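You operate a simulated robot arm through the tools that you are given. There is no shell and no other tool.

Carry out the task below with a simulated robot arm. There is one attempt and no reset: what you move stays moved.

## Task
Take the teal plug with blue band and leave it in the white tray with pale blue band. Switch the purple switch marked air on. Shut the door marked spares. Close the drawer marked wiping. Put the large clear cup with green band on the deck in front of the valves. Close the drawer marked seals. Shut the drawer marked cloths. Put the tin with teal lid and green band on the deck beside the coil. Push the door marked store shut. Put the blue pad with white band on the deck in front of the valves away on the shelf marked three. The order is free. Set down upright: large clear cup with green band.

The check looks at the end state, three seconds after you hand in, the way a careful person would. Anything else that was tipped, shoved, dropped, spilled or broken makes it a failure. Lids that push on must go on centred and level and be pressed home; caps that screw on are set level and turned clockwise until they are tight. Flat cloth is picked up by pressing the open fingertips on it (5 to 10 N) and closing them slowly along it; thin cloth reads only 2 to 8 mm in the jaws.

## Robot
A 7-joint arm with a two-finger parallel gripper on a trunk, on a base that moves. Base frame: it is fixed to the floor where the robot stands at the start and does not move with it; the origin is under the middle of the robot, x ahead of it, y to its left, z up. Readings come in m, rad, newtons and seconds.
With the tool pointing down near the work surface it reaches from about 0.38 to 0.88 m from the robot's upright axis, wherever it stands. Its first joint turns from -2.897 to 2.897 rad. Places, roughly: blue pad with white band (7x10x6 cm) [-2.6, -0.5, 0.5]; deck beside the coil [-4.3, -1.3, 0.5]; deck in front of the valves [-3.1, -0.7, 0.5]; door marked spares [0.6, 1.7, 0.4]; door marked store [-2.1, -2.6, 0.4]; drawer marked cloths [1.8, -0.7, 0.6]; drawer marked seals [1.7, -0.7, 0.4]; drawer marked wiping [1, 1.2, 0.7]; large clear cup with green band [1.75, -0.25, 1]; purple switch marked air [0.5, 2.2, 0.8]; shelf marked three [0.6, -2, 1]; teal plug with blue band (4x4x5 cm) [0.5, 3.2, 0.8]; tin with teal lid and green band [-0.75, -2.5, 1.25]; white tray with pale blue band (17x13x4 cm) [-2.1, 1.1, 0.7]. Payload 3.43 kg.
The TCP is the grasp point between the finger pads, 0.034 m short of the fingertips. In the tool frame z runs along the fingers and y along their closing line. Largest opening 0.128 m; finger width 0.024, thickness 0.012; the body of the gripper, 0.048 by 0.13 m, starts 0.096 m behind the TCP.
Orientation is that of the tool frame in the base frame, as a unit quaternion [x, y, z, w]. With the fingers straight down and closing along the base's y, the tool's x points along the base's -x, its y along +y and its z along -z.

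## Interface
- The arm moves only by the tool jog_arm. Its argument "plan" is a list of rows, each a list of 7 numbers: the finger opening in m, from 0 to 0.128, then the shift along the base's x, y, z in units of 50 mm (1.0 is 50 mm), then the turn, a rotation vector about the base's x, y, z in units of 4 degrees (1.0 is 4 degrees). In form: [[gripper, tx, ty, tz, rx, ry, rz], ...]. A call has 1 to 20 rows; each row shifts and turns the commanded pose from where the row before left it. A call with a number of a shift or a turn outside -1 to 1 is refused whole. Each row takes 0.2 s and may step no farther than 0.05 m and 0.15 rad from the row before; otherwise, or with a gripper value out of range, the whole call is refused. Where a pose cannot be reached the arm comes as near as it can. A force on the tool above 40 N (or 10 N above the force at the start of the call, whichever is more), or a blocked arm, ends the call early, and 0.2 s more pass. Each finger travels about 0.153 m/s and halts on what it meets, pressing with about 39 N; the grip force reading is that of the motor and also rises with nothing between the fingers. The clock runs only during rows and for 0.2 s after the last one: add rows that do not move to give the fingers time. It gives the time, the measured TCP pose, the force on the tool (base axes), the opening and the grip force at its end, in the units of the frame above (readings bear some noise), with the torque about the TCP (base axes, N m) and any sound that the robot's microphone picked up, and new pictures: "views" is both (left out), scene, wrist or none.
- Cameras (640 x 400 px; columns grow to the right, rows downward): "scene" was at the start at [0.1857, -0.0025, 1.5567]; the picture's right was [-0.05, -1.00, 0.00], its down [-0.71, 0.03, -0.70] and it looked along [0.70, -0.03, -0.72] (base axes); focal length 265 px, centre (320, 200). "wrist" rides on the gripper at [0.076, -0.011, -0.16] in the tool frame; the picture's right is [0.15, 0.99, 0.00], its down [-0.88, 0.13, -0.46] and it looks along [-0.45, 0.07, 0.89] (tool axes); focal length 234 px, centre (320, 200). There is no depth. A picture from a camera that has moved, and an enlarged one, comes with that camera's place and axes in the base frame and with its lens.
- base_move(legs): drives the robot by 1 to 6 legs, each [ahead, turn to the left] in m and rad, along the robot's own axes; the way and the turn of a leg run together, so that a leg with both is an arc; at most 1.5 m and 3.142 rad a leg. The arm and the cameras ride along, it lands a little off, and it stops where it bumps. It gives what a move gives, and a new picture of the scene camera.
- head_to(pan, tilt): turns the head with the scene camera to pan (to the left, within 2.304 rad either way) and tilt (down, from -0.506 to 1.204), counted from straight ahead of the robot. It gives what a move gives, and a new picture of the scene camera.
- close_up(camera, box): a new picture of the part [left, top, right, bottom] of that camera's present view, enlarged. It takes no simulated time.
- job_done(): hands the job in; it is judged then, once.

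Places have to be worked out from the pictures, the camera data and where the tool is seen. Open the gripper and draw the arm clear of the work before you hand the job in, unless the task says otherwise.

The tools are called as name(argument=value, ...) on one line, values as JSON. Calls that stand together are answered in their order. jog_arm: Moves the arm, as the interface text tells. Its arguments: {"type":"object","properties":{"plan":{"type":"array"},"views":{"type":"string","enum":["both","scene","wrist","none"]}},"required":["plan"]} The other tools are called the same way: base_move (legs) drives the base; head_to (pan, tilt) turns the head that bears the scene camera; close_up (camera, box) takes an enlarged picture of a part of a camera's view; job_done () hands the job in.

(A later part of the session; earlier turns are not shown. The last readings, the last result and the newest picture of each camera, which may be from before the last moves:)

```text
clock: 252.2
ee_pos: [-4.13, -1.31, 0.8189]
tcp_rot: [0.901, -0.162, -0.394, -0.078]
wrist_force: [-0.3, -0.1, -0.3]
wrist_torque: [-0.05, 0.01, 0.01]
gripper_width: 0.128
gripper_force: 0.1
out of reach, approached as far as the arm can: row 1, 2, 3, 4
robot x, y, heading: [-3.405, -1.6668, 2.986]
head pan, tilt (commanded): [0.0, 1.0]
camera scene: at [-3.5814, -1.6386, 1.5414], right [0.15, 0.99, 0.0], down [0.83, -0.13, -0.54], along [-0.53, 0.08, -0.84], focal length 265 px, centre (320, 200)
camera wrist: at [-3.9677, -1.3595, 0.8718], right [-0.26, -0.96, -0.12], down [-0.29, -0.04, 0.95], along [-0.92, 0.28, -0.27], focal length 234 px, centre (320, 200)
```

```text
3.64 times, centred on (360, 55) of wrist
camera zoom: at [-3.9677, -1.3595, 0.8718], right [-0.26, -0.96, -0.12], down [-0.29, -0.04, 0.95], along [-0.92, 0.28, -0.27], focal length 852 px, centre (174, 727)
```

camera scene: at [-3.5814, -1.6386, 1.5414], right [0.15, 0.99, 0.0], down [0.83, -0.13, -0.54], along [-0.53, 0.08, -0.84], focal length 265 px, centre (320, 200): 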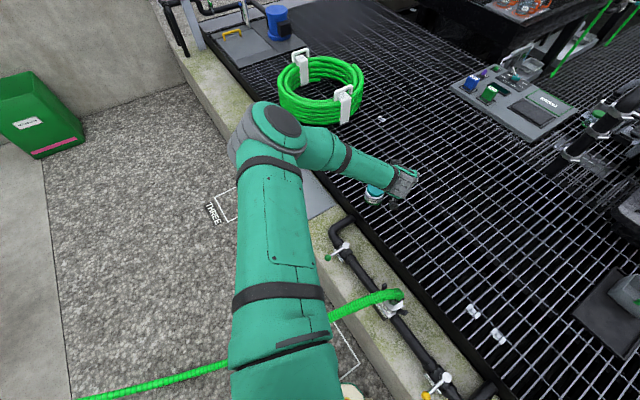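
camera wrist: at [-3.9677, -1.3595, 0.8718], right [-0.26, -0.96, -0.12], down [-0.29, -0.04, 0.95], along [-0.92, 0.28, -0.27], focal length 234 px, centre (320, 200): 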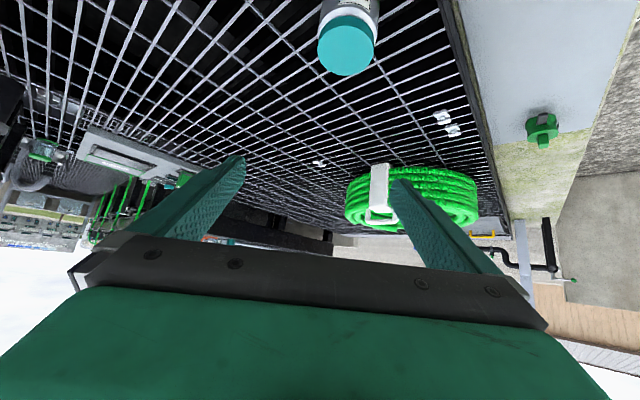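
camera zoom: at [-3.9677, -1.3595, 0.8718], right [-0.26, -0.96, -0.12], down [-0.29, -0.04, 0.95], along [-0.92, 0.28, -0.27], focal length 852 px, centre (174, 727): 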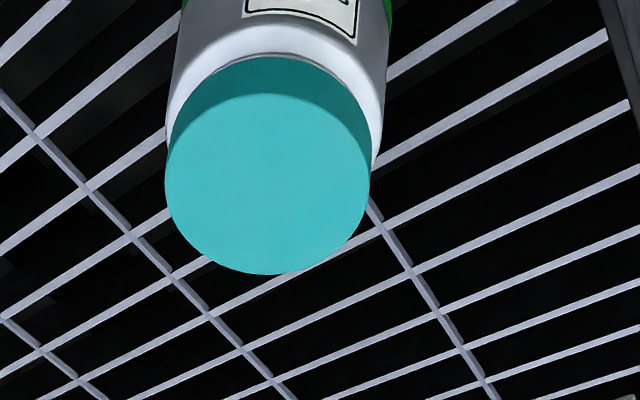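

The tin stands upright on the grating beside the coil. I bring the arm up and in, closing the fingers, before backing away.

jog_arm(plan=[[0.1, 0.363, -0.543, 0.66, 0, 0, 0.35], [0.05, 0.363, -0.543, 0.66, 0, 0, 0.35], [0.0, 0.363, -0.543, 0.66, 0, 0, 0.35], [0.0, 0.363, -0.543, 0.66, 0, 0, 0.35], [0.0, 0.363, -0.543, 0.66, 0, 0, 0.35], [0.0, 0.363, -0.543, 0.66, 0, 0, 0.35], [0.0, 0.363, -0.543, 0.66, 0, 0, 0.35], [0.0, 0.363, -0.543, 0.66, 0, 0, 0.35], [0.0, 0.363, -0.543, 0.66, 0, 0, 0.35], [0.0, 0.363, -0.543, 0.66, 0, 0, 0.35]], views="none")

base_move(legs=[[-0.8, 0]])

head_to(pan=1.2, tilt=0.5)

```text
clock: 254.4
ee_pos: [-3.9524, -1.5814, 1.1494]
tcp_rot: [0.914, -0.051, -0.4, -0.03]
wrist_force: [-0.4, 1.0, -0.3]
wrist_torque: [-0.04, 0.0, 0.02]
gripper_width: 0.0
gripper_force: 32.6
robot x, y, heading: [-3.4062, -1.6657, 2.992]
head pan, tilt (commanded): [0.0, 1.0]
```

```text
clock: 258.7
ee_pos: [-3.1648, -1.7003, 1.1501]
tcp_rot: [0.915, -0.048, -0.4, -0.029]
wrist_force: [0.2, 1.1, 0.1]
wrist_torque: [-0.02, 0.02, -0.06]
gripper_width: 0.0
gripper_force: 32.9
robot x, y, heading: [-2.6206, -1.7797, 2.997]
head pan, tilt (commanded): [0.0, 1.0]
camera scene: at [-2.7931, -1.7565, 1.5414], right [0.14, 0.99, 0.0], down [0.83, -0.12, -0.54], along [-0.53, 0.08, -0.84], focal length 265 px, centre (320, 200)
```

scene: 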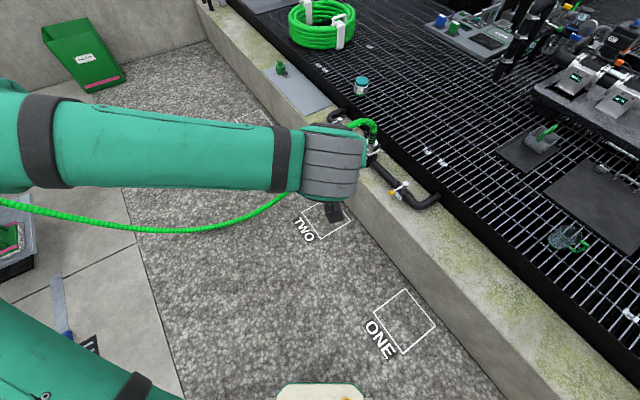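

```text
clock: 260.1
ee_pos: [-3.1645, -1.7008, 1.1491]
tcp_rot: [0.914, -0.049, -0.401, -0.029]
wrist_force: [0.2, -0.2, 0.4]
wrist_torque: [0.05, 0.0, -0.01]
gripper_width: 0.0
gripper_force: 32.7
robot x, y, heading: [-2.6199, -1.7796, 2.995]
head pan, tilt (commanded): [1.201, 0.499]
camera scene: at [-2.769, -1.8457, 1.5825], right [-0.87, 0.49, 0.0], down [0.24, 0.42, -0.88], along [-0.43, -0.76, -0.48], focal length 265 px, centre (320, 200)
```

scene: 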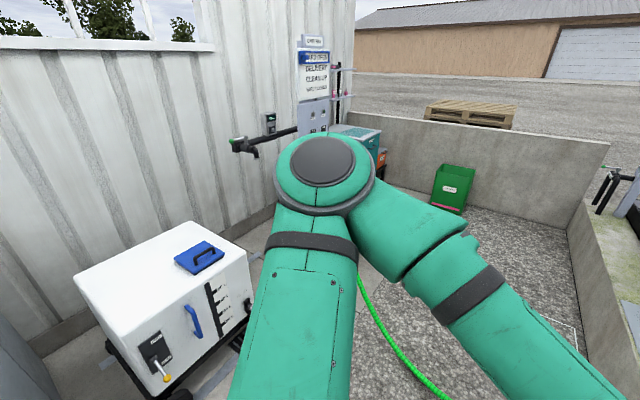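

The tin and cup both still stand in view. I now look towards the store cabinet behind to my left.

head_to(pan=2.2, tilt=0.6)

```text
clock: 261.3
ee_pos: [-3.1653, -1.6998, 1.1492]
tcp_rot: [0.915, -0.049, -0.4, -0.029]
wrist_force: [-0.1, -0.5, -1.0]
wrist_torque: [-0.02, 0.0, -0.02]
gripper_width: 0.0
gripper_force: 33.0
robot x, y, heading: [-2.621, -1.7844, 2.994]
head pan, tilt (commanded): [2.201, 0.6]
camera scene: at [-2.683, -1.8448, 1.5734], right [-0.88, -0.47, 0.0], down [-0.26, 0.5, -0.83], along [0.38, -0.73, -0.56], focal length 265 px, centre (320, 200)
```

scene: 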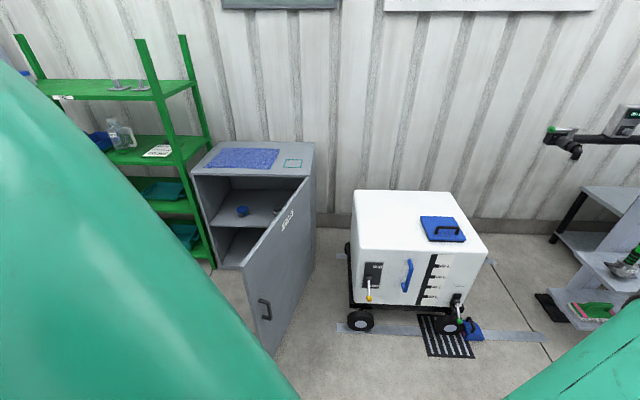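

The STORE door stands open ~76°, hinged at the cabinet's right (west) side: hinge ≈(-2.0,-3.06), free edge ≈(-2.10,-2.32). I drive to in front of the cabinet, facing it.

base_move(legs=[[0, 0.228], [-0.75, 0], [0, 1.871]])

head_to(pan=0.0, tilt=0.8)

```text
clock: 271.2
ee_pos: [-1.699, -2.2415, 1.1502]
tcp_rot: [0.514, 0.758, -0.231, 0.328]
wrist_force: [0.2, -0.1, 0.1]
wrist_torque: [0.01, 0.01, -0.01]
gripper_width: 0.0
gripper_force: 33.6
robot x, y, heading: [-1.8797, -1.7229, -1.226]
head pan, tilt (commanded): [2.201, 0.6]
camera scene: at [-1.7954, -1.7466, 1.5734], right [0.83, -0.56, 0.0], down [-0.32, -0.47, -0.83], along [0.47, 0.68, -0.56], focal length 265 px, centre (320, 200)
```

scene: 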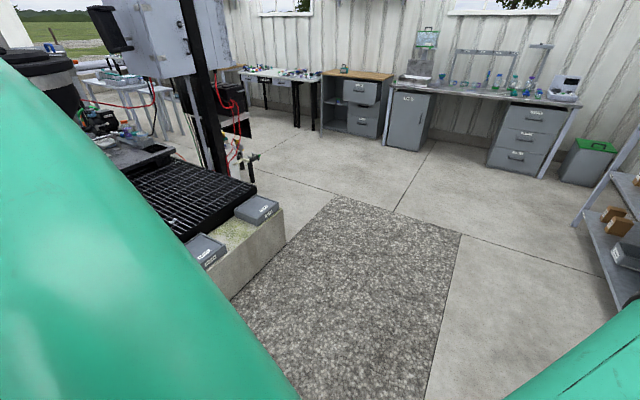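

```text
clock: 273.3
ee_pos: [-1.6987, -2.243, 1.1498]
tcp_rot: [0.513, 0.759, -0.231, 0.327]
wrist_force: [0.6, 0.3, -0.2]
wrist_torque: [0.01, -0.01, -0.04]
gripper_width: 0.0001
gripper_force: 33.1
robot x, y, heading: [-1.8818, -1.7206, -1.227]
head pan, tilt (commanded): [0.0, 0.799]
camera scene: at [-1.8181, -1.8956, 1.5566], right [-0.94, -0.34, 0.0], down [-0.24, 0.68, -0.7], along [0.23, -0.66, -0.72], focal length 265 px, centre (320, 200)
```

scene: 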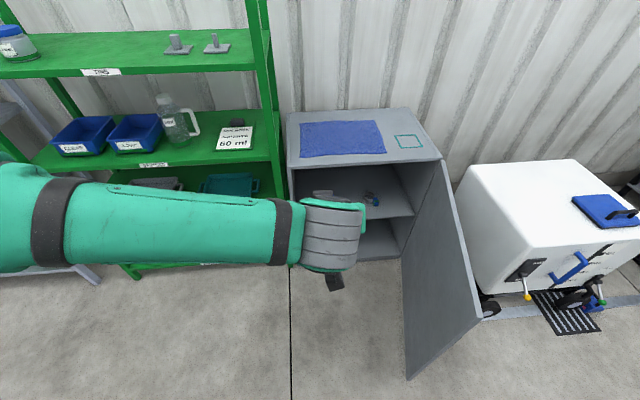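

The cart stands close to the door's outer side; I zoom in to judge the gap.

close_up(camera="scene", box=[380, 130, 640, 390])

close_up(camera="wrist", box=[0, 0, 640, 400])

```text
1.54 times, centred on (510, 260) of scene
camera zoom: at [-1.8181, -1.8956, 1.5566], right [-0.94, -0.34, 0.0], down [-0.24, 0.68, -0.7], along [0.23, -0.66, -0.72], focal length 408 px, centre (28, 108)
```

zoom: 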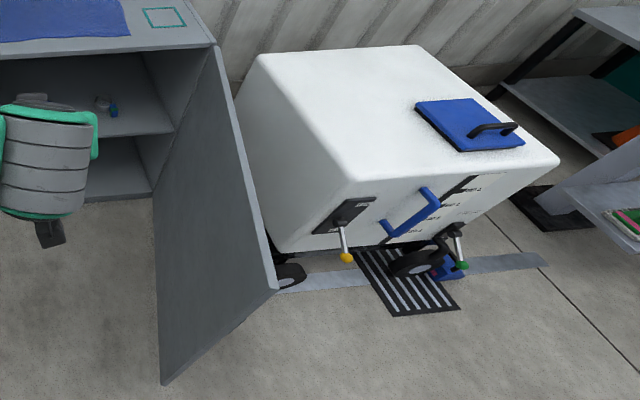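

```text
1.00 times, centred on (320, 200) of wrist (not enlarged: the box is as wide or as high as the picture)
camera zoom: at [-1.7699, -2.0882, 1.2026], right [0.88, 0.45, -0.12], down [0.23, -0.19, 0.95], along [0.41, -0.87, -0.27], focal length 234 px, centre (320, 200)
```

zoom: 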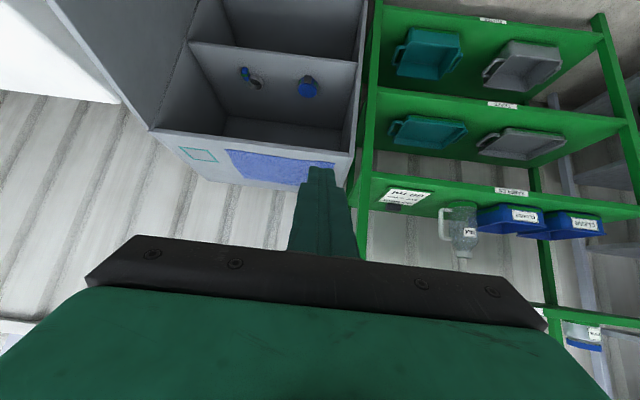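

The cart is ≥0.2 m from the door, and the door top is at z≈0.81. I straighten the tool vertical and move it, fingers closed, above the spot just west of the door's free edge.

jog_arm(plan=[[0, -0.868, -0.197, -0.333, 0.92, 0.348, 0], [0, -0.868, -0.197, -0.333, 0.92, 0.348, 0], [0, -0.868, -0.197, -0.333, 0.92, 0.348, 0], [0, -0.868, -0.197, -0.333, 0.92, 0.348, 0], [0, -0.868, -0.197, -0.333, 0.92, 0.348, 0], [0, -0.868, -0.197, -0.333, 0.92, 0.348, 0], [0, -0.868, -0.197, -0.333, 0.92, 0.348, 0], [0, -0.868, -0.197, -0.333, 0.92, 0.348, 0], [0, -0.868, -0.197, -0.333, 0.92, 0.348, 0], [0, -0.868, -0.197, -0.333, 0.92, 0.348, 0], [0, -0.868, -0.197, -0.333, 0.92, 0.348, 0], [0, -0.868, -0.197, -0.333, 0.92, 0.348, 0]], views="both")

```text
clock: 275.9
ee_pos: [-2.2183, -2.3616, 0.9501]
tcp_rot: [0.56, 0.828, -0.002, 0.0]
wrist_force: [1.2, 0.8, 0.5]
wrist_torque: [0.06, 0.11, 0.01]
gripper_width: 0.0002
gripper_force: 32.7
robot x, y, heading: [-1.8828, -1.7235, -1.227]
head pan, tilt (commanded): [0.0, 0.799]
camera scene: at [-1.8178, -1.8956, 1.5565], right [-0.94, -0.34, 0.0], down [-0.24, 0.68, -0.7], along [0.23, -0.66, -0.72], focal length 265 px, centre (320, 200)
camera wrist: at [-2.2572, -2.2949, 1.1102], right [0.86, 0.5, 0.0], down [0.45, -0.77, 0.46], along [0.23, -0.4, -0.89], focal length 234 px, centre (320, 200)
```

scene: 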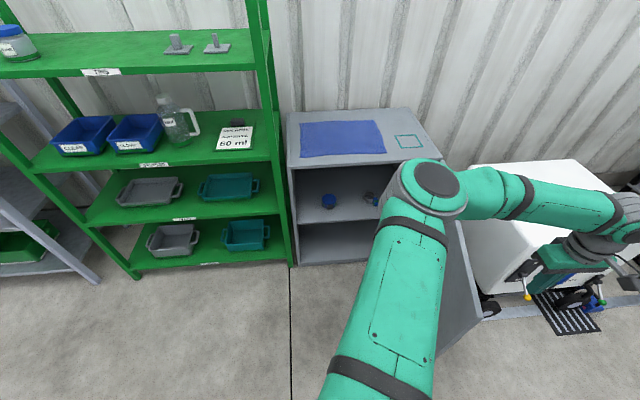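
wrist: 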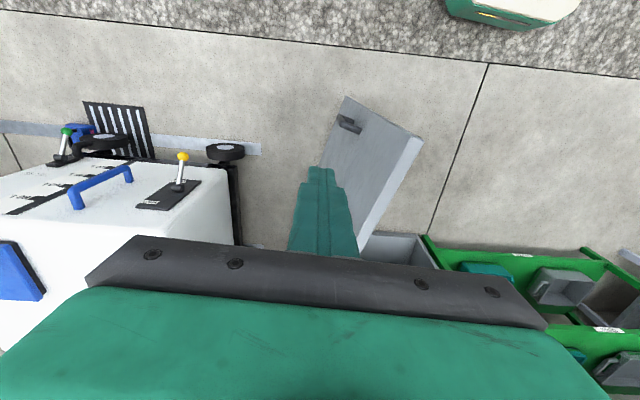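

The fingers are between cart and door. I lower to z≈0.775 so the fingertips overlap the door's upper edge.

jog_arm(plan=[[0, 0, 0, -0.875, 0, 0, 0], [0, 0, 0, -0.875, 0, 0, 0], [0, 0, 0, -0.875, 0, 0, 0], [0, 0, 0, -0.875, 0, 0, 0]], views="both")

```text
clock: 276.9
ee_pos: [-2.2218, -2.36, 0.7745]
tcp_rot: [0.56, 0.828, -0.001, 0.0]
wrist_force: [-0.2, 0.1, -0.3]
wrist_torque: [0.02, 0.03, 0.03]
gripper_width: 0.0
gripper_force: 32.8
robot x, y, heading: [-1.8807, -1.7214, -1.227]
head pan, tilt (commanded): [0.0, 0.799]
camera scene: at [-1.8183, -1.8956, 1.5566], right [-0.94, -0.34, 0.0], down [-0.24, 0.68, -0.7], along [0.23, -0.66, -0.72], focal length 265 px, centre (320, 200)
camera wrist: at [-2.2594, -2.2932, 0.9339], right [0.86, 0.5, 0.0], down [0.45, -0.77, 0.46], along [0.23, -0.4, -0.89], focal length 234 px, centre (320, 200)
```

scene: 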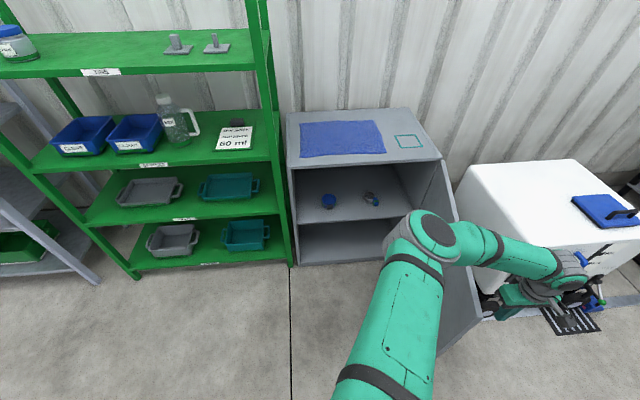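
wrist: 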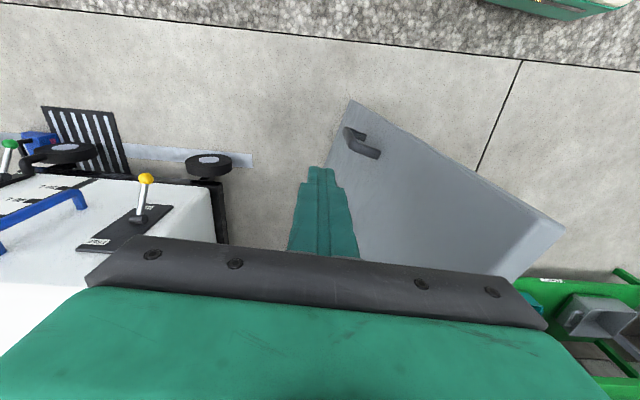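

I move slightly further along the door, then sweep east along an arc about the hinge to swing it.

jog_arm(plan=[[0, 0.2, -0.6, 0, 0, 0, 0], [0, 0.2, -0.6, 0, 0, 0, 0], [0, 0.5, 0.0, 0, 0, 0, 0], [0, 0.5, 0.05, 0, 0, 0, 0], [0, 0.5, 0.08, 0, 0, 0, 0], [0, 0.5, 0.06, 0, 0, 0, 0], [0, 0.5, 0.04, 0, 0, 0, 0], [0, 0.5, 0.0, 0, 0, 0, 0]], views="both")

```text
clock: 278.7
ee_pos: [-2.0512, -2.4098, 0.774]
tcp_rot: [0.562, 0.827, -0.001, -0.001]
wrist_force: [0.0, 0.3, 0.0]
wrist_torque: [-0.01, -0.01, 0.05]
gripper_width: 0.0
gripper_force: 33.6
robot x, y, heading: [-1.8837, -1.7179, -1.229]
head pan, tilt (commanded): [0.0, 0.799]
camera scene: at [-1.8185, -1.8958, 1.5566], right [-0.94, -0.33, 0.0], down [-0.24, 0.68, -0.7], along [0.23, -0.66, -0.72], focal length 265 px, centre (320, 200)
camera wrist: at [-2.0884, -2.3425, 0.934], right [0.87, 0.5, 0.0], down [0.45, -0.77, 0.46], along [0.23, -0.4, -0.89], focal length 234 px, centre (320, 200)
```

scene: 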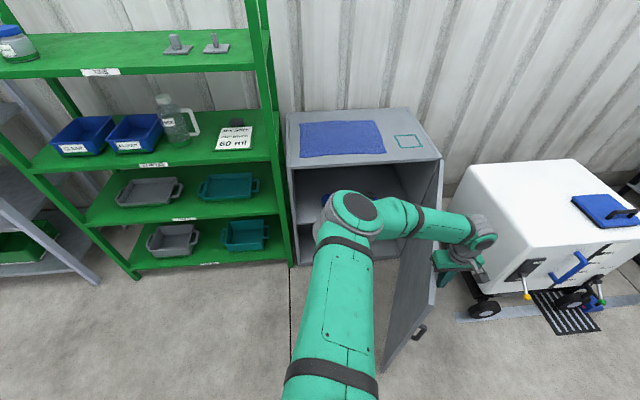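
wrist: 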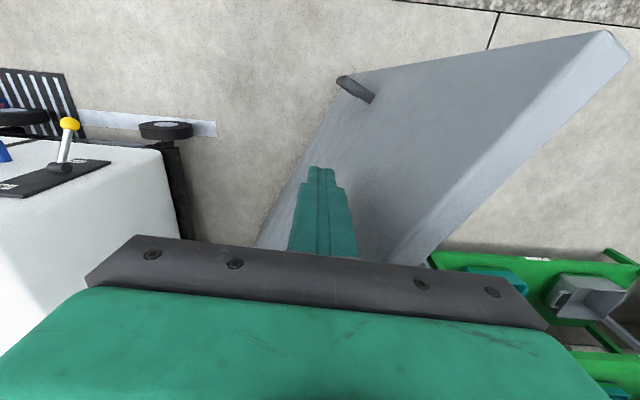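

The door is swinging. I continue the arc to about a=1.0 rad.

jog_arm(plan=[[0, 0.65, 0.02, 0, 0, 0, 0], [0, 0.65, 0.0, 0, 0, 0, 0], [0, 0.65, -0.02, 0, 0, 0, 0], [0, 0.65, -0.05, 0, 0, 0, 0], [0, 0.6, -0.1, 0, 0, 0, 0], [0, 0.6, -0.14, 0, 0, 0, 0], [0, 0.6, -0.18, 0, 0, 0, 0], [0, 0.6, -0.2, 0, 0, 0, 0], [0, 0.58, -0.24, 0, 0, 0, 0], [0, 0.56, -0.27, 0, 0, 0, 0], [0, 0.54, -0.3, 0, 0, 0, 0], [0, 0.52, -0.34, 0, 0, 0, 0]], views="both")

```text
clock: 281.3
ee_pos: [-1.6901, -2.498, 0.7732]
tcp_rot: [0.562, 0.827, -0.001, 0.001]
wrist_force: [-0.8, -0.4, -0.2]
wrist_torque: [-0.01, 0.02, -0.01]
gripper_width: 0.0
gripper_force: 33.0
robot x, y, heading: [-1.8799, -1.7236, -1.231]
head pan, tilt (commanded): [0.0, 0.799]
camera scene: at [-1.8183, -1.8957, 1.5566], right [-0.94, -0.34, 0.0], down [-0.24, 0.68, -0.7], along [0.23, -0.66, -0.72], focal length 265 px, centre (320, 200)
camera wrist: at [-1.7273, -2.4321, 0.9341], right [0.86, 0.5, 0.0], down [0.45, -0.77, 0.46], along [0.23, -0.4, -0.89], focal length 234 px, centre (320, 200)
```

scene: 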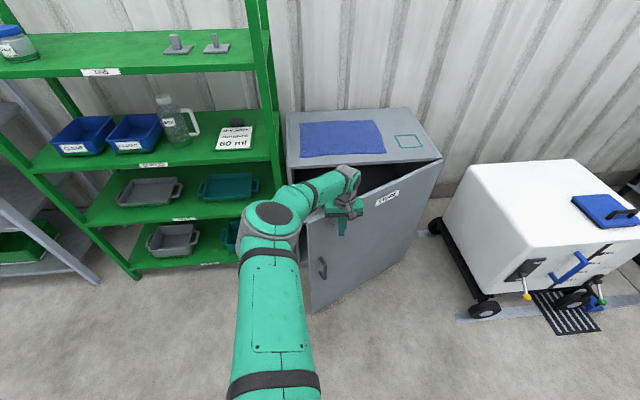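
wrist: 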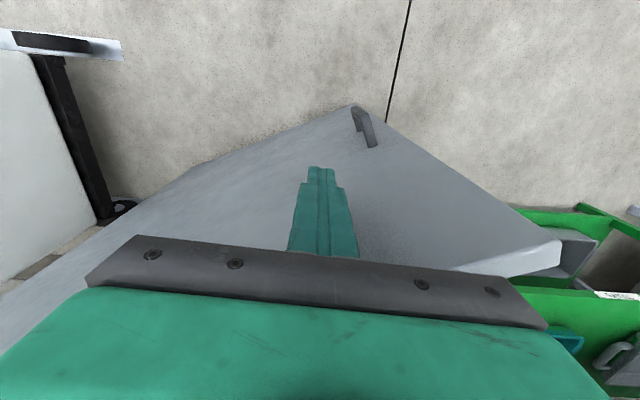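

The door has swung most of the way; now I push it further by driving the base 0.2 m ahead with the fingers on its face.

base_move(legs=[[0.2, 0]])

```text
clock: 282.9
ee_pos: [-1.6192, -2.6865, 0.7758]
tcp_rot: [0.56, 0.828, 0.0, 0.0]
wrist_force: [0.1, 0.2, -0.9]
wrist_torque: [0.0, -0.02, -0.02]
gripper_width: 0.0
gripper_force: 32.7
robot x, y, heading: [-1.8115, -1.9125, -1.222]
head pan, tilt (commanded): [0.0, 0.799]
camera scene: at [-1.7503, -2.0841, 1.5565], right [-0.94, -0.34, 0.0], down [-0.24, 0.67, -0.7], along [0.24, -0.66, -0.72], focal length 265 px, centre (320, 200)
```

scene: 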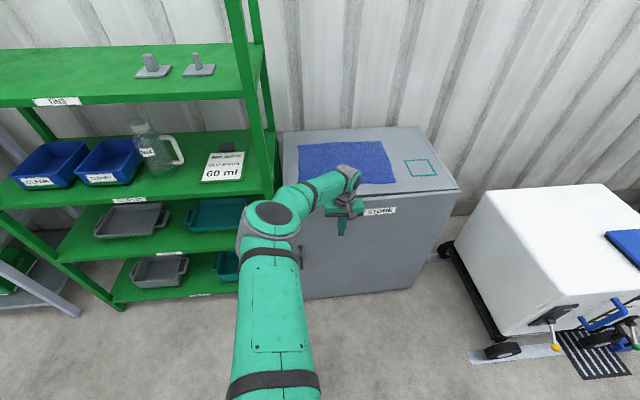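

Nearly shut. I finish with slow arm steps along the cabinet's normal until it stops.

jog_arm(plan=[[0, 0.1, -0.28, 0, 0, 0, 0], [0, 0.1, -0.28, 0, 0, 0, 0], [0, 0.1, -0.28, 0, 0, 0, 0], [0, 0.1, -0.28, 0, 0, 0, 0]], views="both")

```text
clock: 283.9
ee_pos: [-1.6029, -2.7366, 0.7739]
tcp_rot: [0.56, 0.829, -0.001, 0.0]
wrist_force: [-0.1, 0.0, 0.0]
wrist_torque: [0.02, -0.02, 0.04]
gripper_width: 0.0
gripper_force: 33.4
out of reach, approached as far as the arm can: row 4
robot x, y, heading: [-1.8138, -1.9117, -1.225]
head pan, tilt (commanded): [0.0, 0.799]
camera scene: at [-1.7504, -2.0841, 1.5565], right [-0.94, -0.34, 0.0], down [-0.24, 0.67, -0.7], along [0.24, -0.66, -0.72], focal length 265 px, centre (320, 200)
camera wrist: at [-1.64, -2.67, 0.9342], right [0.86, 0.5, 0.0], down [0.45, -0.77, 0.46], along [0.23, -0.4, -0.89], focal length 234 px, centre (320, 200)
```

scene: 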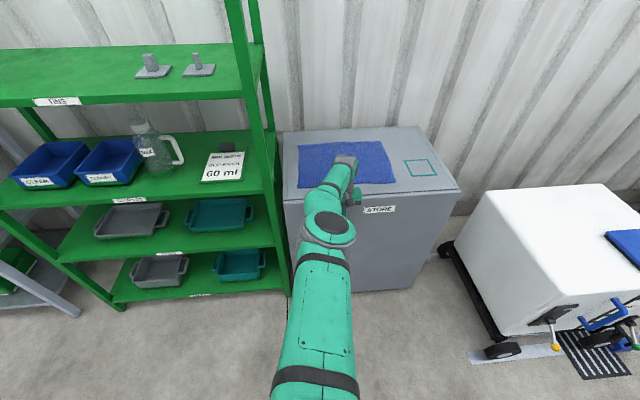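
wrist: 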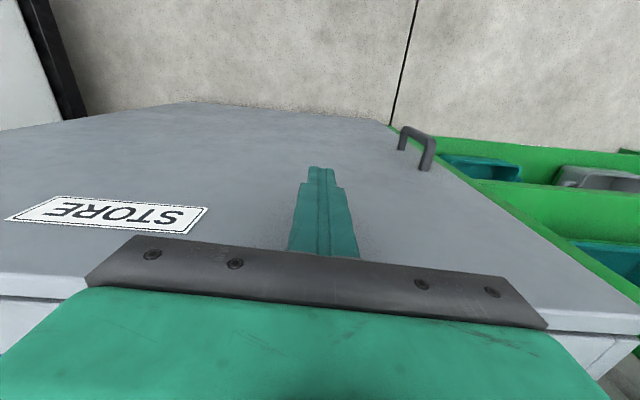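

The arm is at its limit with the door almost flush. I retract 3 cm, drive 8 cm ahead and push again slowly.

jog_arm(plan=[[0, -0.3, 0.85, 0, 0, 0, 0], [0, -0.2, 0.5, 0, 0, 0, 0]], views="none")

base_move(legs=[[0.1, 0]])

jog_arm(plan=[[0, 0.07, -0.19, 0, 0, 0, 0], [0, 0.07, -0.19, 0, 0, 0, 0], [0, 0.07, -0.19, 0, 0, 0, 0], [0, 0.07, -0.19, 0, 0, 0, 0], [0, 0.07, -0.19, 0, 0, 0, 0], [0, 0.07, -0.19, 0, 0, 0, 0]], views="both")

```text
clock: 284.5
ee_pos: [-1.6267, -2.6698, 0.7744]
tcp_rot: [0.559, 0.829, 0.0, 0.001]
wrist_force: [-0.5, -0.9, -0.2]
wrist_torque: [0.02, -0.08, 0.03]
gripper_width: 0.0
gripper_force: 33.3
robot x, y, heading: [-1.8131, -1.9115, -1.226]
head pan, tilt (commanded): [0.0, 0.799]
```

```text
clock: 285.7
ee_pos: [-1.595, -2.7583, 0.7728]
tcp_rot: [0.559, 0.829, 0.003, -0.004]
wrist_force: [-2.0, 2.7, 2.2]
wrist_torque: [-0.21, -0.08, 0.05]
gripper_width: 0.0002
gripper_force: 32.7
robot x, y, heading: [-1.7808, -2.0032, -1.231]
head pan, tilt (commanded): [0.0, 0.799]
stopped in leg 1: the force on the tool passed its limit at 60 N (the readings are from after the stop); the commanded pose is now the measured one
camera scene: at [-1.7175, -2.1749, 1.5566], right [-0.94, -0.34, 0.0], down [-0.24, 0.67, -0.7], along [0.24, -0.66, -0.72], focal length 265 px, centre (320, 200)
```

scene: 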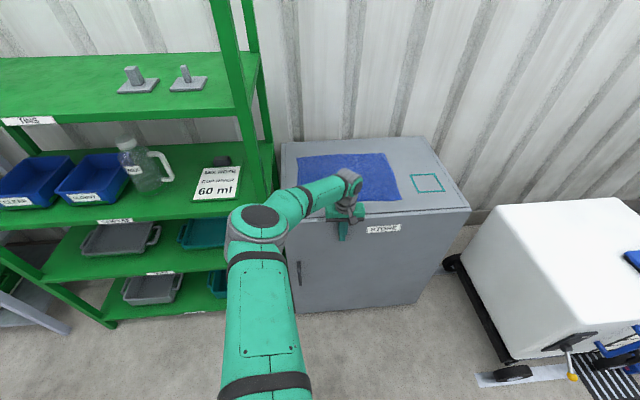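

```text
clock: 286.1
ee_pos: [-1.5959, -2.7559, 0.773]
tcp_rot: [0.559, 0.829, 0.007, -0.009]
wrist_force: [-5.2, 16.5, 7.6]
wrist_torque: [-1.17, -0.49, 0.29]
gripper_width: 0.0
gripper_force: 32.9
robot x, y, heading: [-1.781, -2.0021, -1.224]
head pan, tilt (commanded): [0.0, 0.799]
stopped in row 1: the force on the tool passed its limit at 62 N (the readings are from after the stop); the commanded pose is now the measured one
camera scene: at [-1.7178, -2.1739, 1.5567], right [-0.94, -0.34, 0.0], down [-0.24, 0.67, -0.7], along [0.24, -0.66, -0.72], focal length 265 px, centre (320, 200)
camera wrist: at [-1.6334, -2.6938, 0.934], right [0.86, 0.51, 0.01], down [0.45, -0.78, 0.44], along [0.23, -0.37, -0.9], focal length 234 px, centre (320, 200)
```

scene: 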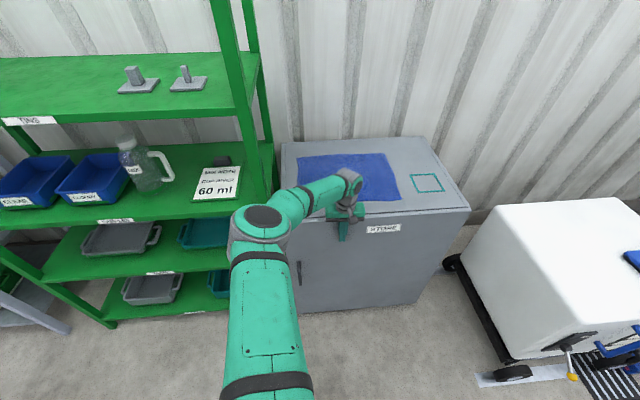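
wrist: 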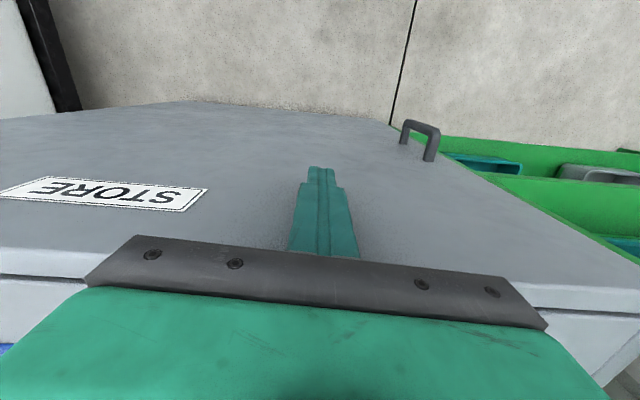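

It has met its stop (60 N). I withdraw and look at the closed door.

jog_arm(plan=[[0, -0.3, 0.85, 0, 0, 0, 0], [0, -0.3, 0.85, 0.2, 0, 0, 0], [0, -0.2, 0.5, 0.8, 0, 0, 0], [0, 0, 0.3, 0.9, 0, 0, 0], [0, 0, 0.3, 0.9, 0, 0, 0], [0, 0, 0.3, 0.9, 0, 0, 0], [0, 0, 0.2, 0.9, 0, 0, 0]], views="none")

base_move(legs=[[-0.4, 0]])

close_up(camera="scene", box=[260, 100, 500, 300])

```text
clock: 287.7
ee_pos: [-1.6359, -2.5923, 1.003]
tcp_rot: [0.56, 0.829, 0.008, -0.007]
wrist_force: [0.3, 0.7, 0.1]
wrist_torque: [-0.02, -0.02, -0.01]
gripper_width: 0.0001
gripper_force: 32.8
robot x, y, heading: [-1.7803, -1.9995, -1.223]
head pan, tilt (commanded): [0.0, 0.799]
```

```text
clock: 290.1
ee_pos: [-1.765, -2.22, 1.0011]
tcp_rot: [0.555, 0.832, 0.007, -0.007]
wrist_force: [-0.3, -0.6, 0.4]
wrist_torque: [-0.01, 0.02, 0.01]
gripper_width: 0.0002
gripper_force: 33.0
robot x, y, heading: [-1.9148, -1.6311, -1.22]
head pan, tilt (commanded): [0.0, 0.799]
camera scene: at [-1.8513, -1.8038, 1.5566], right [-0.94, -0.35, 0.0], down [-0.25, 0.67, -0.7], along [0.24, -0.65, -0.72], focal length 265 px, centre (320, 200)
```

scene: 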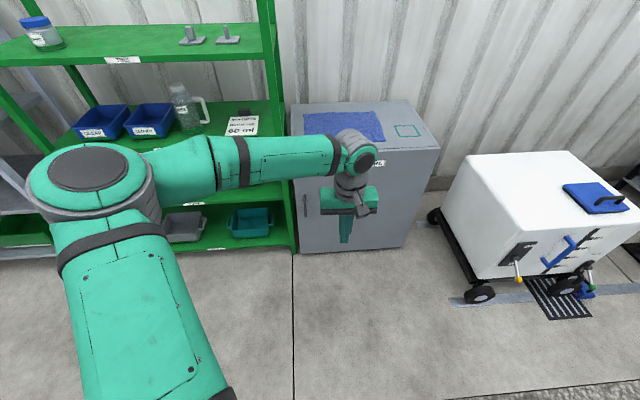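

```text
2.00 times, centred on (380, 200) of scene
camera zoom: at [-1.8513, -1.8038, 1.5566], right [-0.94, -0.35, 0.0], down [-0.25, 0.67, -0.7], along [0.24, -0.65, -0.72], focal length 530 px, centre (200, 200)
```

zoom: 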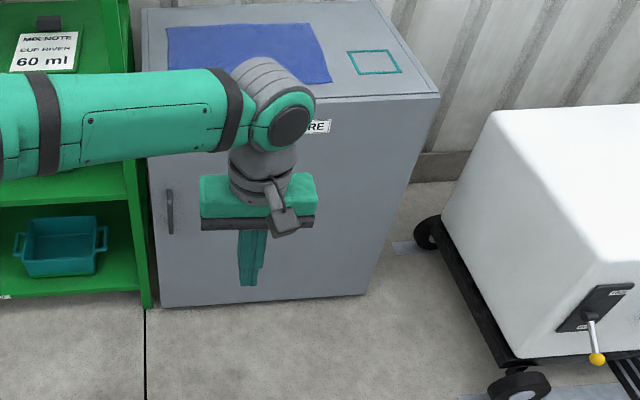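

The store door is shut flush. Next the cabinet with the wiping drawer and spares door: I tuck the arm and drive north-east, clear of the deck corner.

jog_arm(plan=[[0, -0.35, 0.7, 0.5, 0, 0, 0], [0, -0.35, 0.7, 0.5, 0, 0, 0], [0, -0.35, 0.7, 0.5, 0, 0, 0]], views="none")

base_move(legs=[[0, 1.831], [1.0, 0], [0.97, 0], [0, 0.72], [1.35, 0], [0, -0.96]])

head_to(pan=0.0, tilt=0.6)

```text
clock: 290.9
ee_pos: [-1.8179, -2.1139, 1.0759]
tcp_rot: [0.556, 0.831, 0.008, -0.008]
wrist_force: [0.2, -0.3, 0.4]
wrist_torque: [0.01, 0.02, 0.01]
gripper_width: 0.0
gripper_force: 33.0
robot x, y, heading: [-1.9148, -1.6321, -1.218]
head pan, tilt (commanded): [0.0, 0.799]
```

```text
clock: 317.1
ee_pos: [0.3378, 1.0371, 1.0763]
tcp_rot: [-0.229, 0.973, 0.0, -0.01]
wrist_force: [-0.1, 0.1, -0.2]
wrist_torque: [0.0, -0.01, 0.02]
gripper_width: 0.0
gripper_force: 33.3
robot x, y, heading: [-0.1383, 0.9064, 0.428]
head pan, tilt (commanded): [0.0, 0.799]
camera scene: at [0.032, 0.9828, 1.5566], right [0.41, -0.91, 0.0], down [-0.65, -0.29, -0.7], along [0.64, 0.29, -0.72], focal length 265 px, centre (320, 200)
```

scene: 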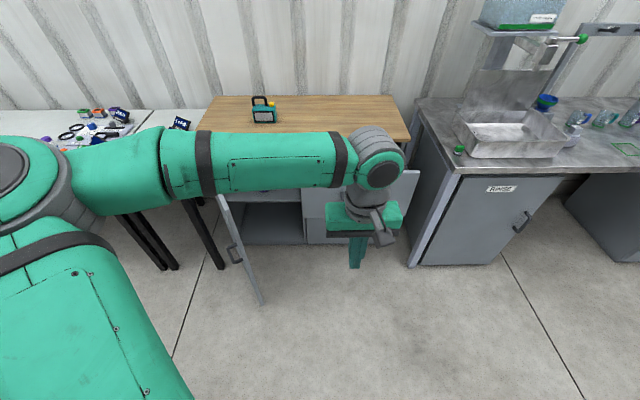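

```text
clock: 317.8
ee_pos: [0.3371, 1.0388, 1.0755]
tcp_rot: [-0.23, 0.973, -0.001, -0.011]
wrist_force: [0.5, 0.4, -0.7]
wrist_torque: [-0.04, 0.0, -0.01]
gripper_width: 0.0
gripper_force: 32.6
robot x, y, heading: [-0.1376, 0.9068, 0.421]
head pan, tilt (commanded): [0.0, 0.6]
camera scene: at [0.039, 0.986, 1.5734], right [0.41, -0.91, 0.0], down [-0.52, -0.23, -0.82], along [0.75, 0.34, -0.57], focal length 265 px, centre (320, 200)
```

scene: 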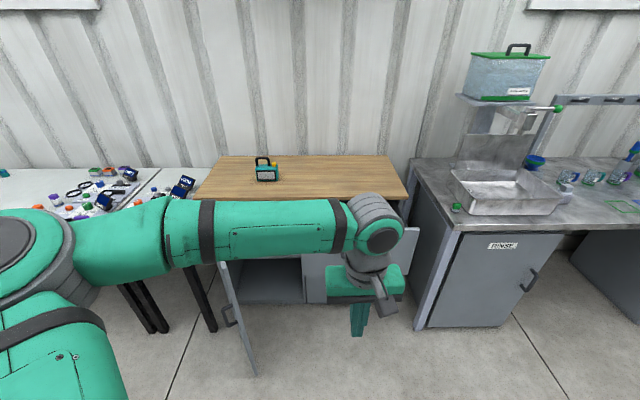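

I'm facing the cabinet squarely; the wiping drawer is partly hidden by the arm. I lower the arm into a 40° pitched pushing pose, which also clears the view.

jog_arm(plan=[[0, 0.268, 0.347, -0.66, 0.4475, -0.8943, 0], [0, 0.268, 0.347, -0.66, 0.4475, -0.8943, 0], [0, 0.268, 0.347, -0.66, 0.4475, -0.8943, 0], [0, 0.268, 0.347, -0.66, 0.4475, -0.8943, 0], [0, 0.268, 0.347, -0.66, 0.4475, -0.8943, 0], [0, 0.268, 0.347, -0.66, 0.4475, -0.8943, 0], [0, 0.268, 0.347, -0.66, 0.4475, -0.8943, 0], [0, 0.268, 0.347, -0.66, 0.4475, -0.8943, 0], [0, 0.268, 0.347, -0.66, 0.4475, -0.8943, 0], [0, 0.268, 0.347, -0.66, 0.4475, -0.8943, 0]], views="both")

```text
clock: 320.0
ee_pos: [0.4718, 1.2094, 0.7473]
tcp_rot: [-0.217, 0.918, 0.079, 0.323]
wrist_force: [0.3, 0.5, 0.7]
wrist_torque: [0.01, 0.03, -0.03]
gripper_width: 0.0
gripper_force: 32.7
robot x, y, heading: [-0.137, 0.9061, 0.424]
head pan, tilt (commanded): [0.0, 0.6]
camera scene: at [0.039, 0.9859, 1.5734], right [0.41, -0.91, 0.0], down [-0.52, -0.23, -0.83], along [0.75, 0.34, -0.56], focal length 265 px, centre (320, 200)
camera wrist: at [0.3365, 1.1283, 0.8243], right [-0.55, 0.83, -0.09], down [0.3, 0.29, 0.91], along [0.78, 0.47, -0.41], focal length 234 px, centre (320, 200)
```

scene: 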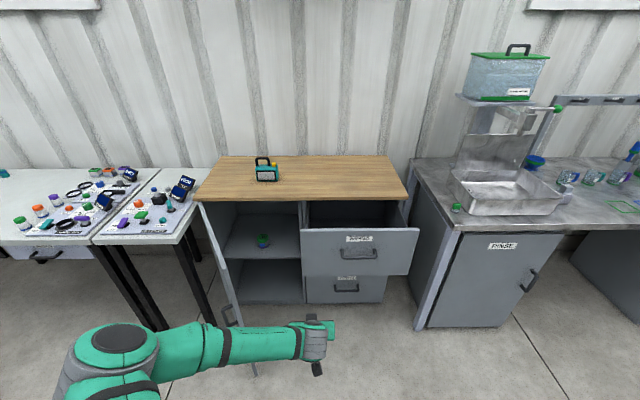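
wrist: 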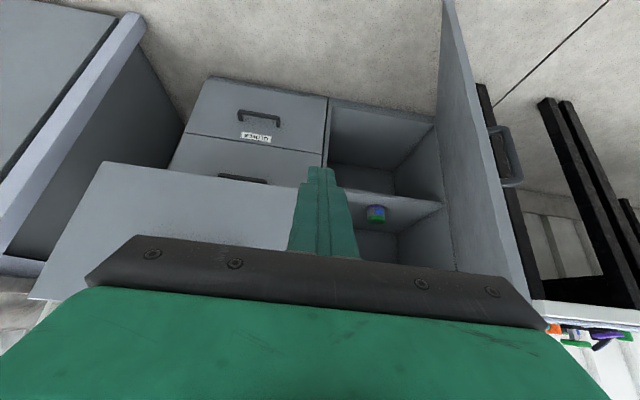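

The WIPING drawer front is ≈1.03 m ahead (z 0.57–0.85), open ≈14 cm. I shift the fingertips to the clear strip left of its handle, lower a little, and drive 0.29 m ahead.

jog_arm(plan=[[0, 0.378, -0.838, 0, 0, 0, 0], [0, 0, 0, -0.9, 0, 0, 0]], views="none")

base_move(legs=[[0.29, 0]])

close_up(camera="wrist", box=[0, 0, 640, 400])

```text
clock: 320.6
ee_pos: [0.4919, 1.1691, 0.7019]
tcp_rot: [-0.215, 0.918, 0.078, 0.324]
wrist_force: [-0.6, -0.1, -0.7]
wrist_torque: [0.03, -0.03, 0.0]
gripper_width: 0.0
gripper_force: 33.2
robot x, y, heading: [-0.1389, 0.9092, 0.426]
head pan, tilt (commanded): [0.0, 0.6]
```

```text
clock: 322.6
ee_pos: [0.7638, 1.2844, 0.7008]
tcp_rot: [-0.213, 0.919, 0.077, 0.324]
wrist_force: [-0.1, -0.6, -0.4]
wrist_torque: [-0.01, 0.01, 0.0]
gripper_width: 0.0001
gripper_force: 33.1
robot x, y, heading: [0.1315, 1.0233, 0.415]
head pan, tilt (commanded): [0.0, 0.6]
camera scene: at [0.3087, 1.1043, 1.5734], right [0.4, -0.92, 0.0], down [-0.52, -0.23, -0.83], along [0.76, 0.33, -0.56], focal length 265 px, centre (320, 200)
```

scene: 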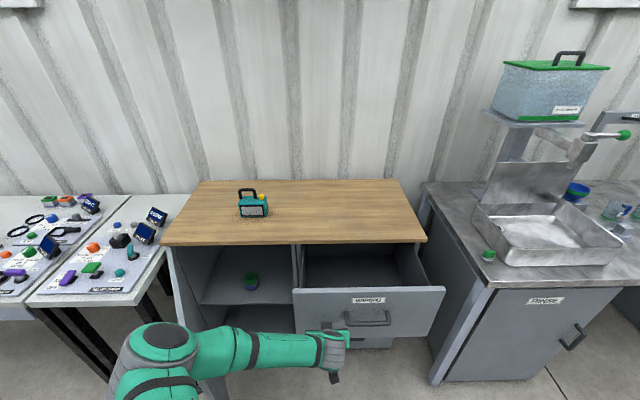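

```text
1.00 times, centred on (320, 200) of wrist (not enlarged: the box is as wide or as high as the picture)
camera zoom: at [0.6257, 1.2037, 0.7783], right [-0.54, 0.84, -0.09], down [0.3, 0.29, 0.91], along [0.79, 0.46, -0.41], focal length 234 px, centre (320, 200)
```

zoom: 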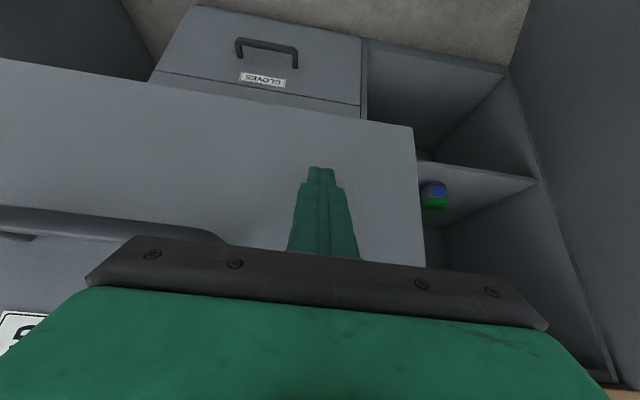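

The fingertips are about to touch the panel between handle and left edge. I push in slow steps along the normal.

jog_arm(plan=[[0, 0.4, 0.18, 0, 0, 0, 0], [0, 0.4, 0.18, 0, 0, 0, 0], [0, 0.4, 0.18, 0, 0, 0, 0], [0, 0.4, 0.18, 0, 0, 0, 0], [0, 0.4, 0.18, 0, 0, 0, 0], [0, 0.3, 0.135, 0, 0, 0, 0]], views="both")

```text
clock: 324.0
ee_pos: [0.8782, 1.3379, 0.701]
tcp_rot: [-0.213, 0.919, 0.078, 0.324]
wrist_force: [0.1, 0.3, -0.1]
wrist_torque: [0.0, 0.0, 0.0]
gripper_width: 0.0003
gripper_force: 32.9
robot x, y, heading: [0.1316, 1.0267, 0.418]
head pan, tilt (commanded): [0.0, 0.6]
camera scene: at [0.3086, 1.1043, 1.5734], right [0.4, -0.92, 0.0], down [-0.52, -0.23, -0.83], along [0.76, 0.33, -0.56], focal length 265 px, centre (320, 200)
camera wrist: at [0.7415, 1.257, 0.7788], right [-0.54, 0.84, -0.09], down [0.3, 0.29, 0.91], along [0.79, 0.46, -0.41], focal length 234 px, centre (320, 200)
```

scene: 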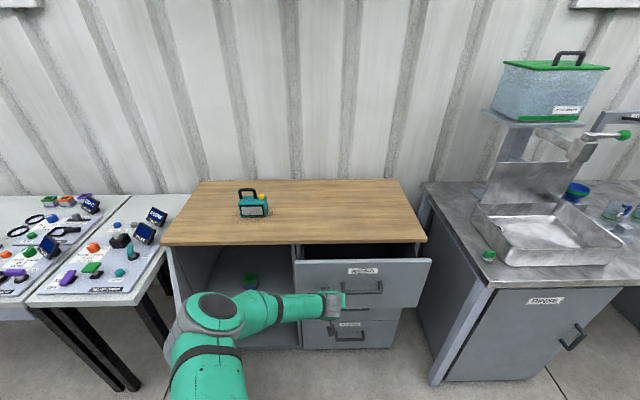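
wrist: 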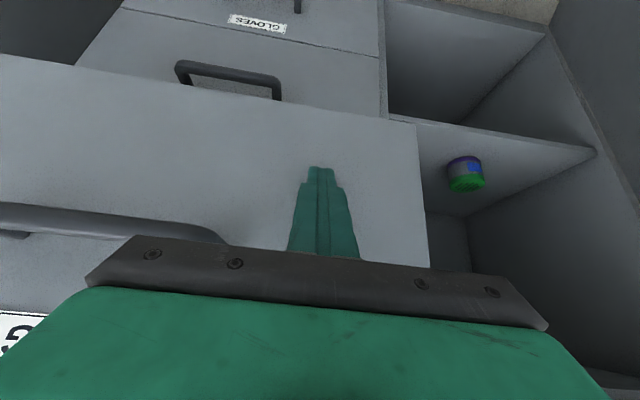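

The drawer is sliding in freely. I keep pushing gently until the stop.

jog_arm(plan=[[0, 0.3, 0.135, 0, 0, 0, 0], [0, 0.3, 0.135, 0, 0, 0, 0], [0, 0.2, 0.09, 0, 0, 0, 0], [0, 0.15, 0.07, 0, 0, 0, 0], [0, 0.15, 0.07, 0, 0, 0, 0], [0, 0.15, 0.07, 0, 0, 0, 0]], views="both")

```text
clock: 325.4
ee_pos: [0.941, 1.3648, 0.7025]
tcp_rot: [-0.213, 0.918, 0.077, 0.324]
wrist_force: [-0.5, 0.3, 0.4]
wrist_torque: [0.01, 0.02, -0.05]
gripper_width: 0.0002
gripper_force: 33.0
robot x, y, heading: [0.1285, 1.0232, 0.415]
head pan, tilt (commanded): [0.0, 0.6]
camera scene: at [0.3087, 1.1043, 1.5734], right [0.4, -0.92, 0.0], down [-0.52, -0.23, -0.83], along [0.76, 0.33, -0.56], focal length 265 px, centre (320, 200)
camera wrist: at [0.8031, 1.2836, 0.7788], right [-0.54, 0.84, -0.09], down [0.3, 0.29, 0.91], along [0.79, 0.46, -0.41], focal length 234 px, centre (320, 200)
```

scene: 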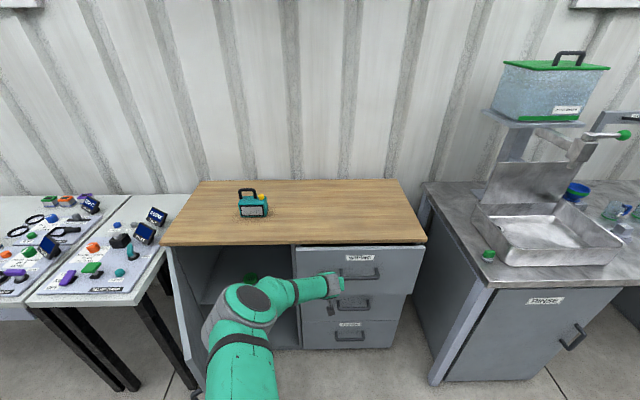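
wrist: 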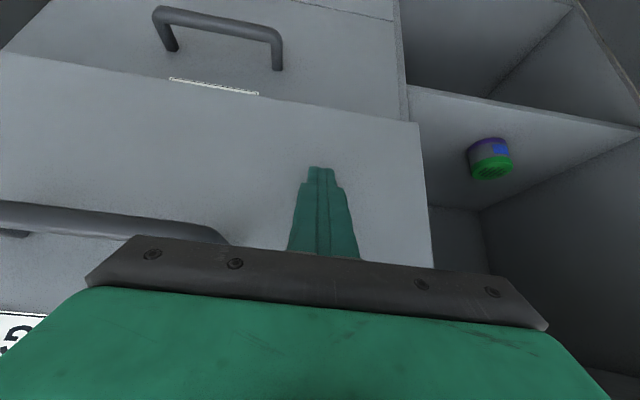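

Almost closed, still ≈3 cm proud. I continue slowly.

jog_arm(plan=[[0, 0.15, 0.07, 0, 0, 0, 0], [0, 0.15, 0.07, 0, 0, 0, 0], [0, 0.12, 0.054, 0, 0, 0, 0], [0, 0.12, 0.054, 0, 0, 0, 0], [0, 0.12, 0.054, 0, 0, 0, 0], [0, 0.12, 0.054, 0, 0, 0, 0], [0, 0.12, 0.054, 0, 0, 0, 0]], views="scene")

```text
clock: 326.9
ee_pos: [0.9788, 1.3801, 0.6977]
tcp_rot: [-0.213, 0.92, 0.076, 0.321]
wrist_force: [-11.2, -4.7, 4.5]
wrist_torque: [-0.03, 0.07, 0.0]
gripper_width: 0.0
gripper_force: 32.5
robot x, y, heading: [0.132, 1.0244, 0.414]
head pan, tilt (commanded): [0.0, 0.6]
stopped in row 7: the force on the tool passed its limit at 64 N (the readings are from after the stop); the commanded pose is now the measured one
camera scene: at [0.3078, 1.1038, 1.5735], right [0.4, -0.92, 0.0], down [-0.52, -0.23, -0.83], along [0.76, 0.33, -0.56], focal length 265 px, centre (320, 200)
```

scene: 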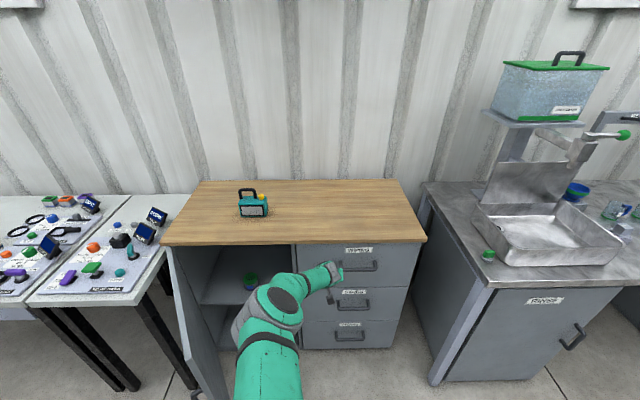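

It hit its stop (64 N). I confirm with a zoom and then back the tool off.

close_up(camera="scene", box=[280, 230, 440, 360])

jog_arm(plan=[[0, -0.6, -0.27, 0, 0, 0, 0], [0, -0.8, -0.36, 0.1, 0, 0, 0], [0, -0.8, -0.36, 0.2, 0, 0, 0], [0, -0.8, -0.36, 0.2, 0, 0, 0], [0, -0.6, -0.27, 0.2, 0, 0, 0]], views="both")

```text
3.08 times, centred on (360, 295) of scene
camera zoom: at [0.3078, 1.1038, 1.5735], right [0.4, -0.92, 0.0], down [-0.52, -0.23, -0.83], along [0.76, 0.33, -0.56], focal length 816 px, centre (197, -92)
```

zoom: 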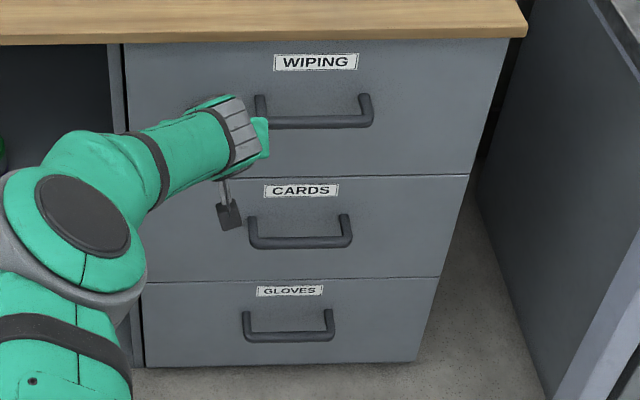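

```text
clock: 328.1
ee_pos: [0.7999, 1.2999, 0.734]
tcp_rot: [-0.214, 0.92, 0.077, 0.321]
wrist_force: [0.2, -0.8, -0.3]
wrist_torque: [0.03, 0.01, 0.04]
gripper_width: 0.0002
gripper_force: 33.0
robot x, y, heading: [0.1315, 1.0269, 0.416]
head pan, tilt (commanded): [0.0, 0.6]
camera scene: at [0.3085, 1.1041, 1.5734], right [0.4, -0.92, 0.0], down [-0.52, -0.23, -0.83], along [0.76, 0.33, -0.56], focal length 265 px, centre (320, 200)
camera wrist: at [0.6625, 1.2195, 0.8109], right [-0.54, 0.84, -0.09], down [0.31, 0.29, 0.91], along [0.78, 0.46, -0.41], focal length 234 px, centre (320, 200)
```

scene: 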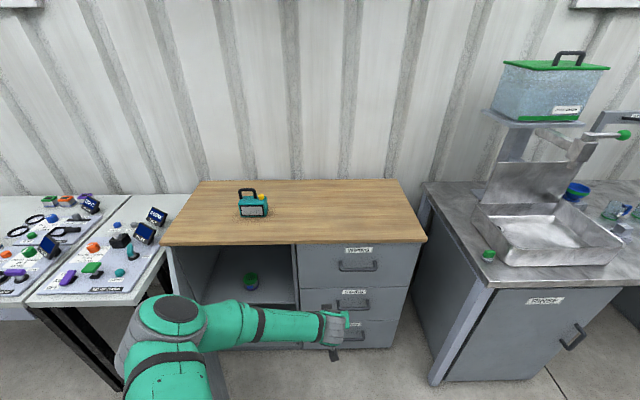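
wrist: 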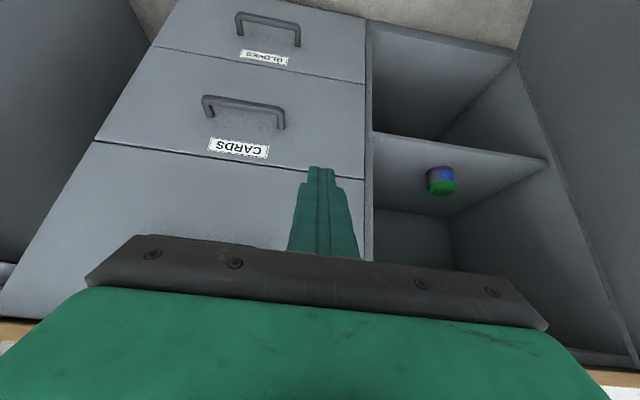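

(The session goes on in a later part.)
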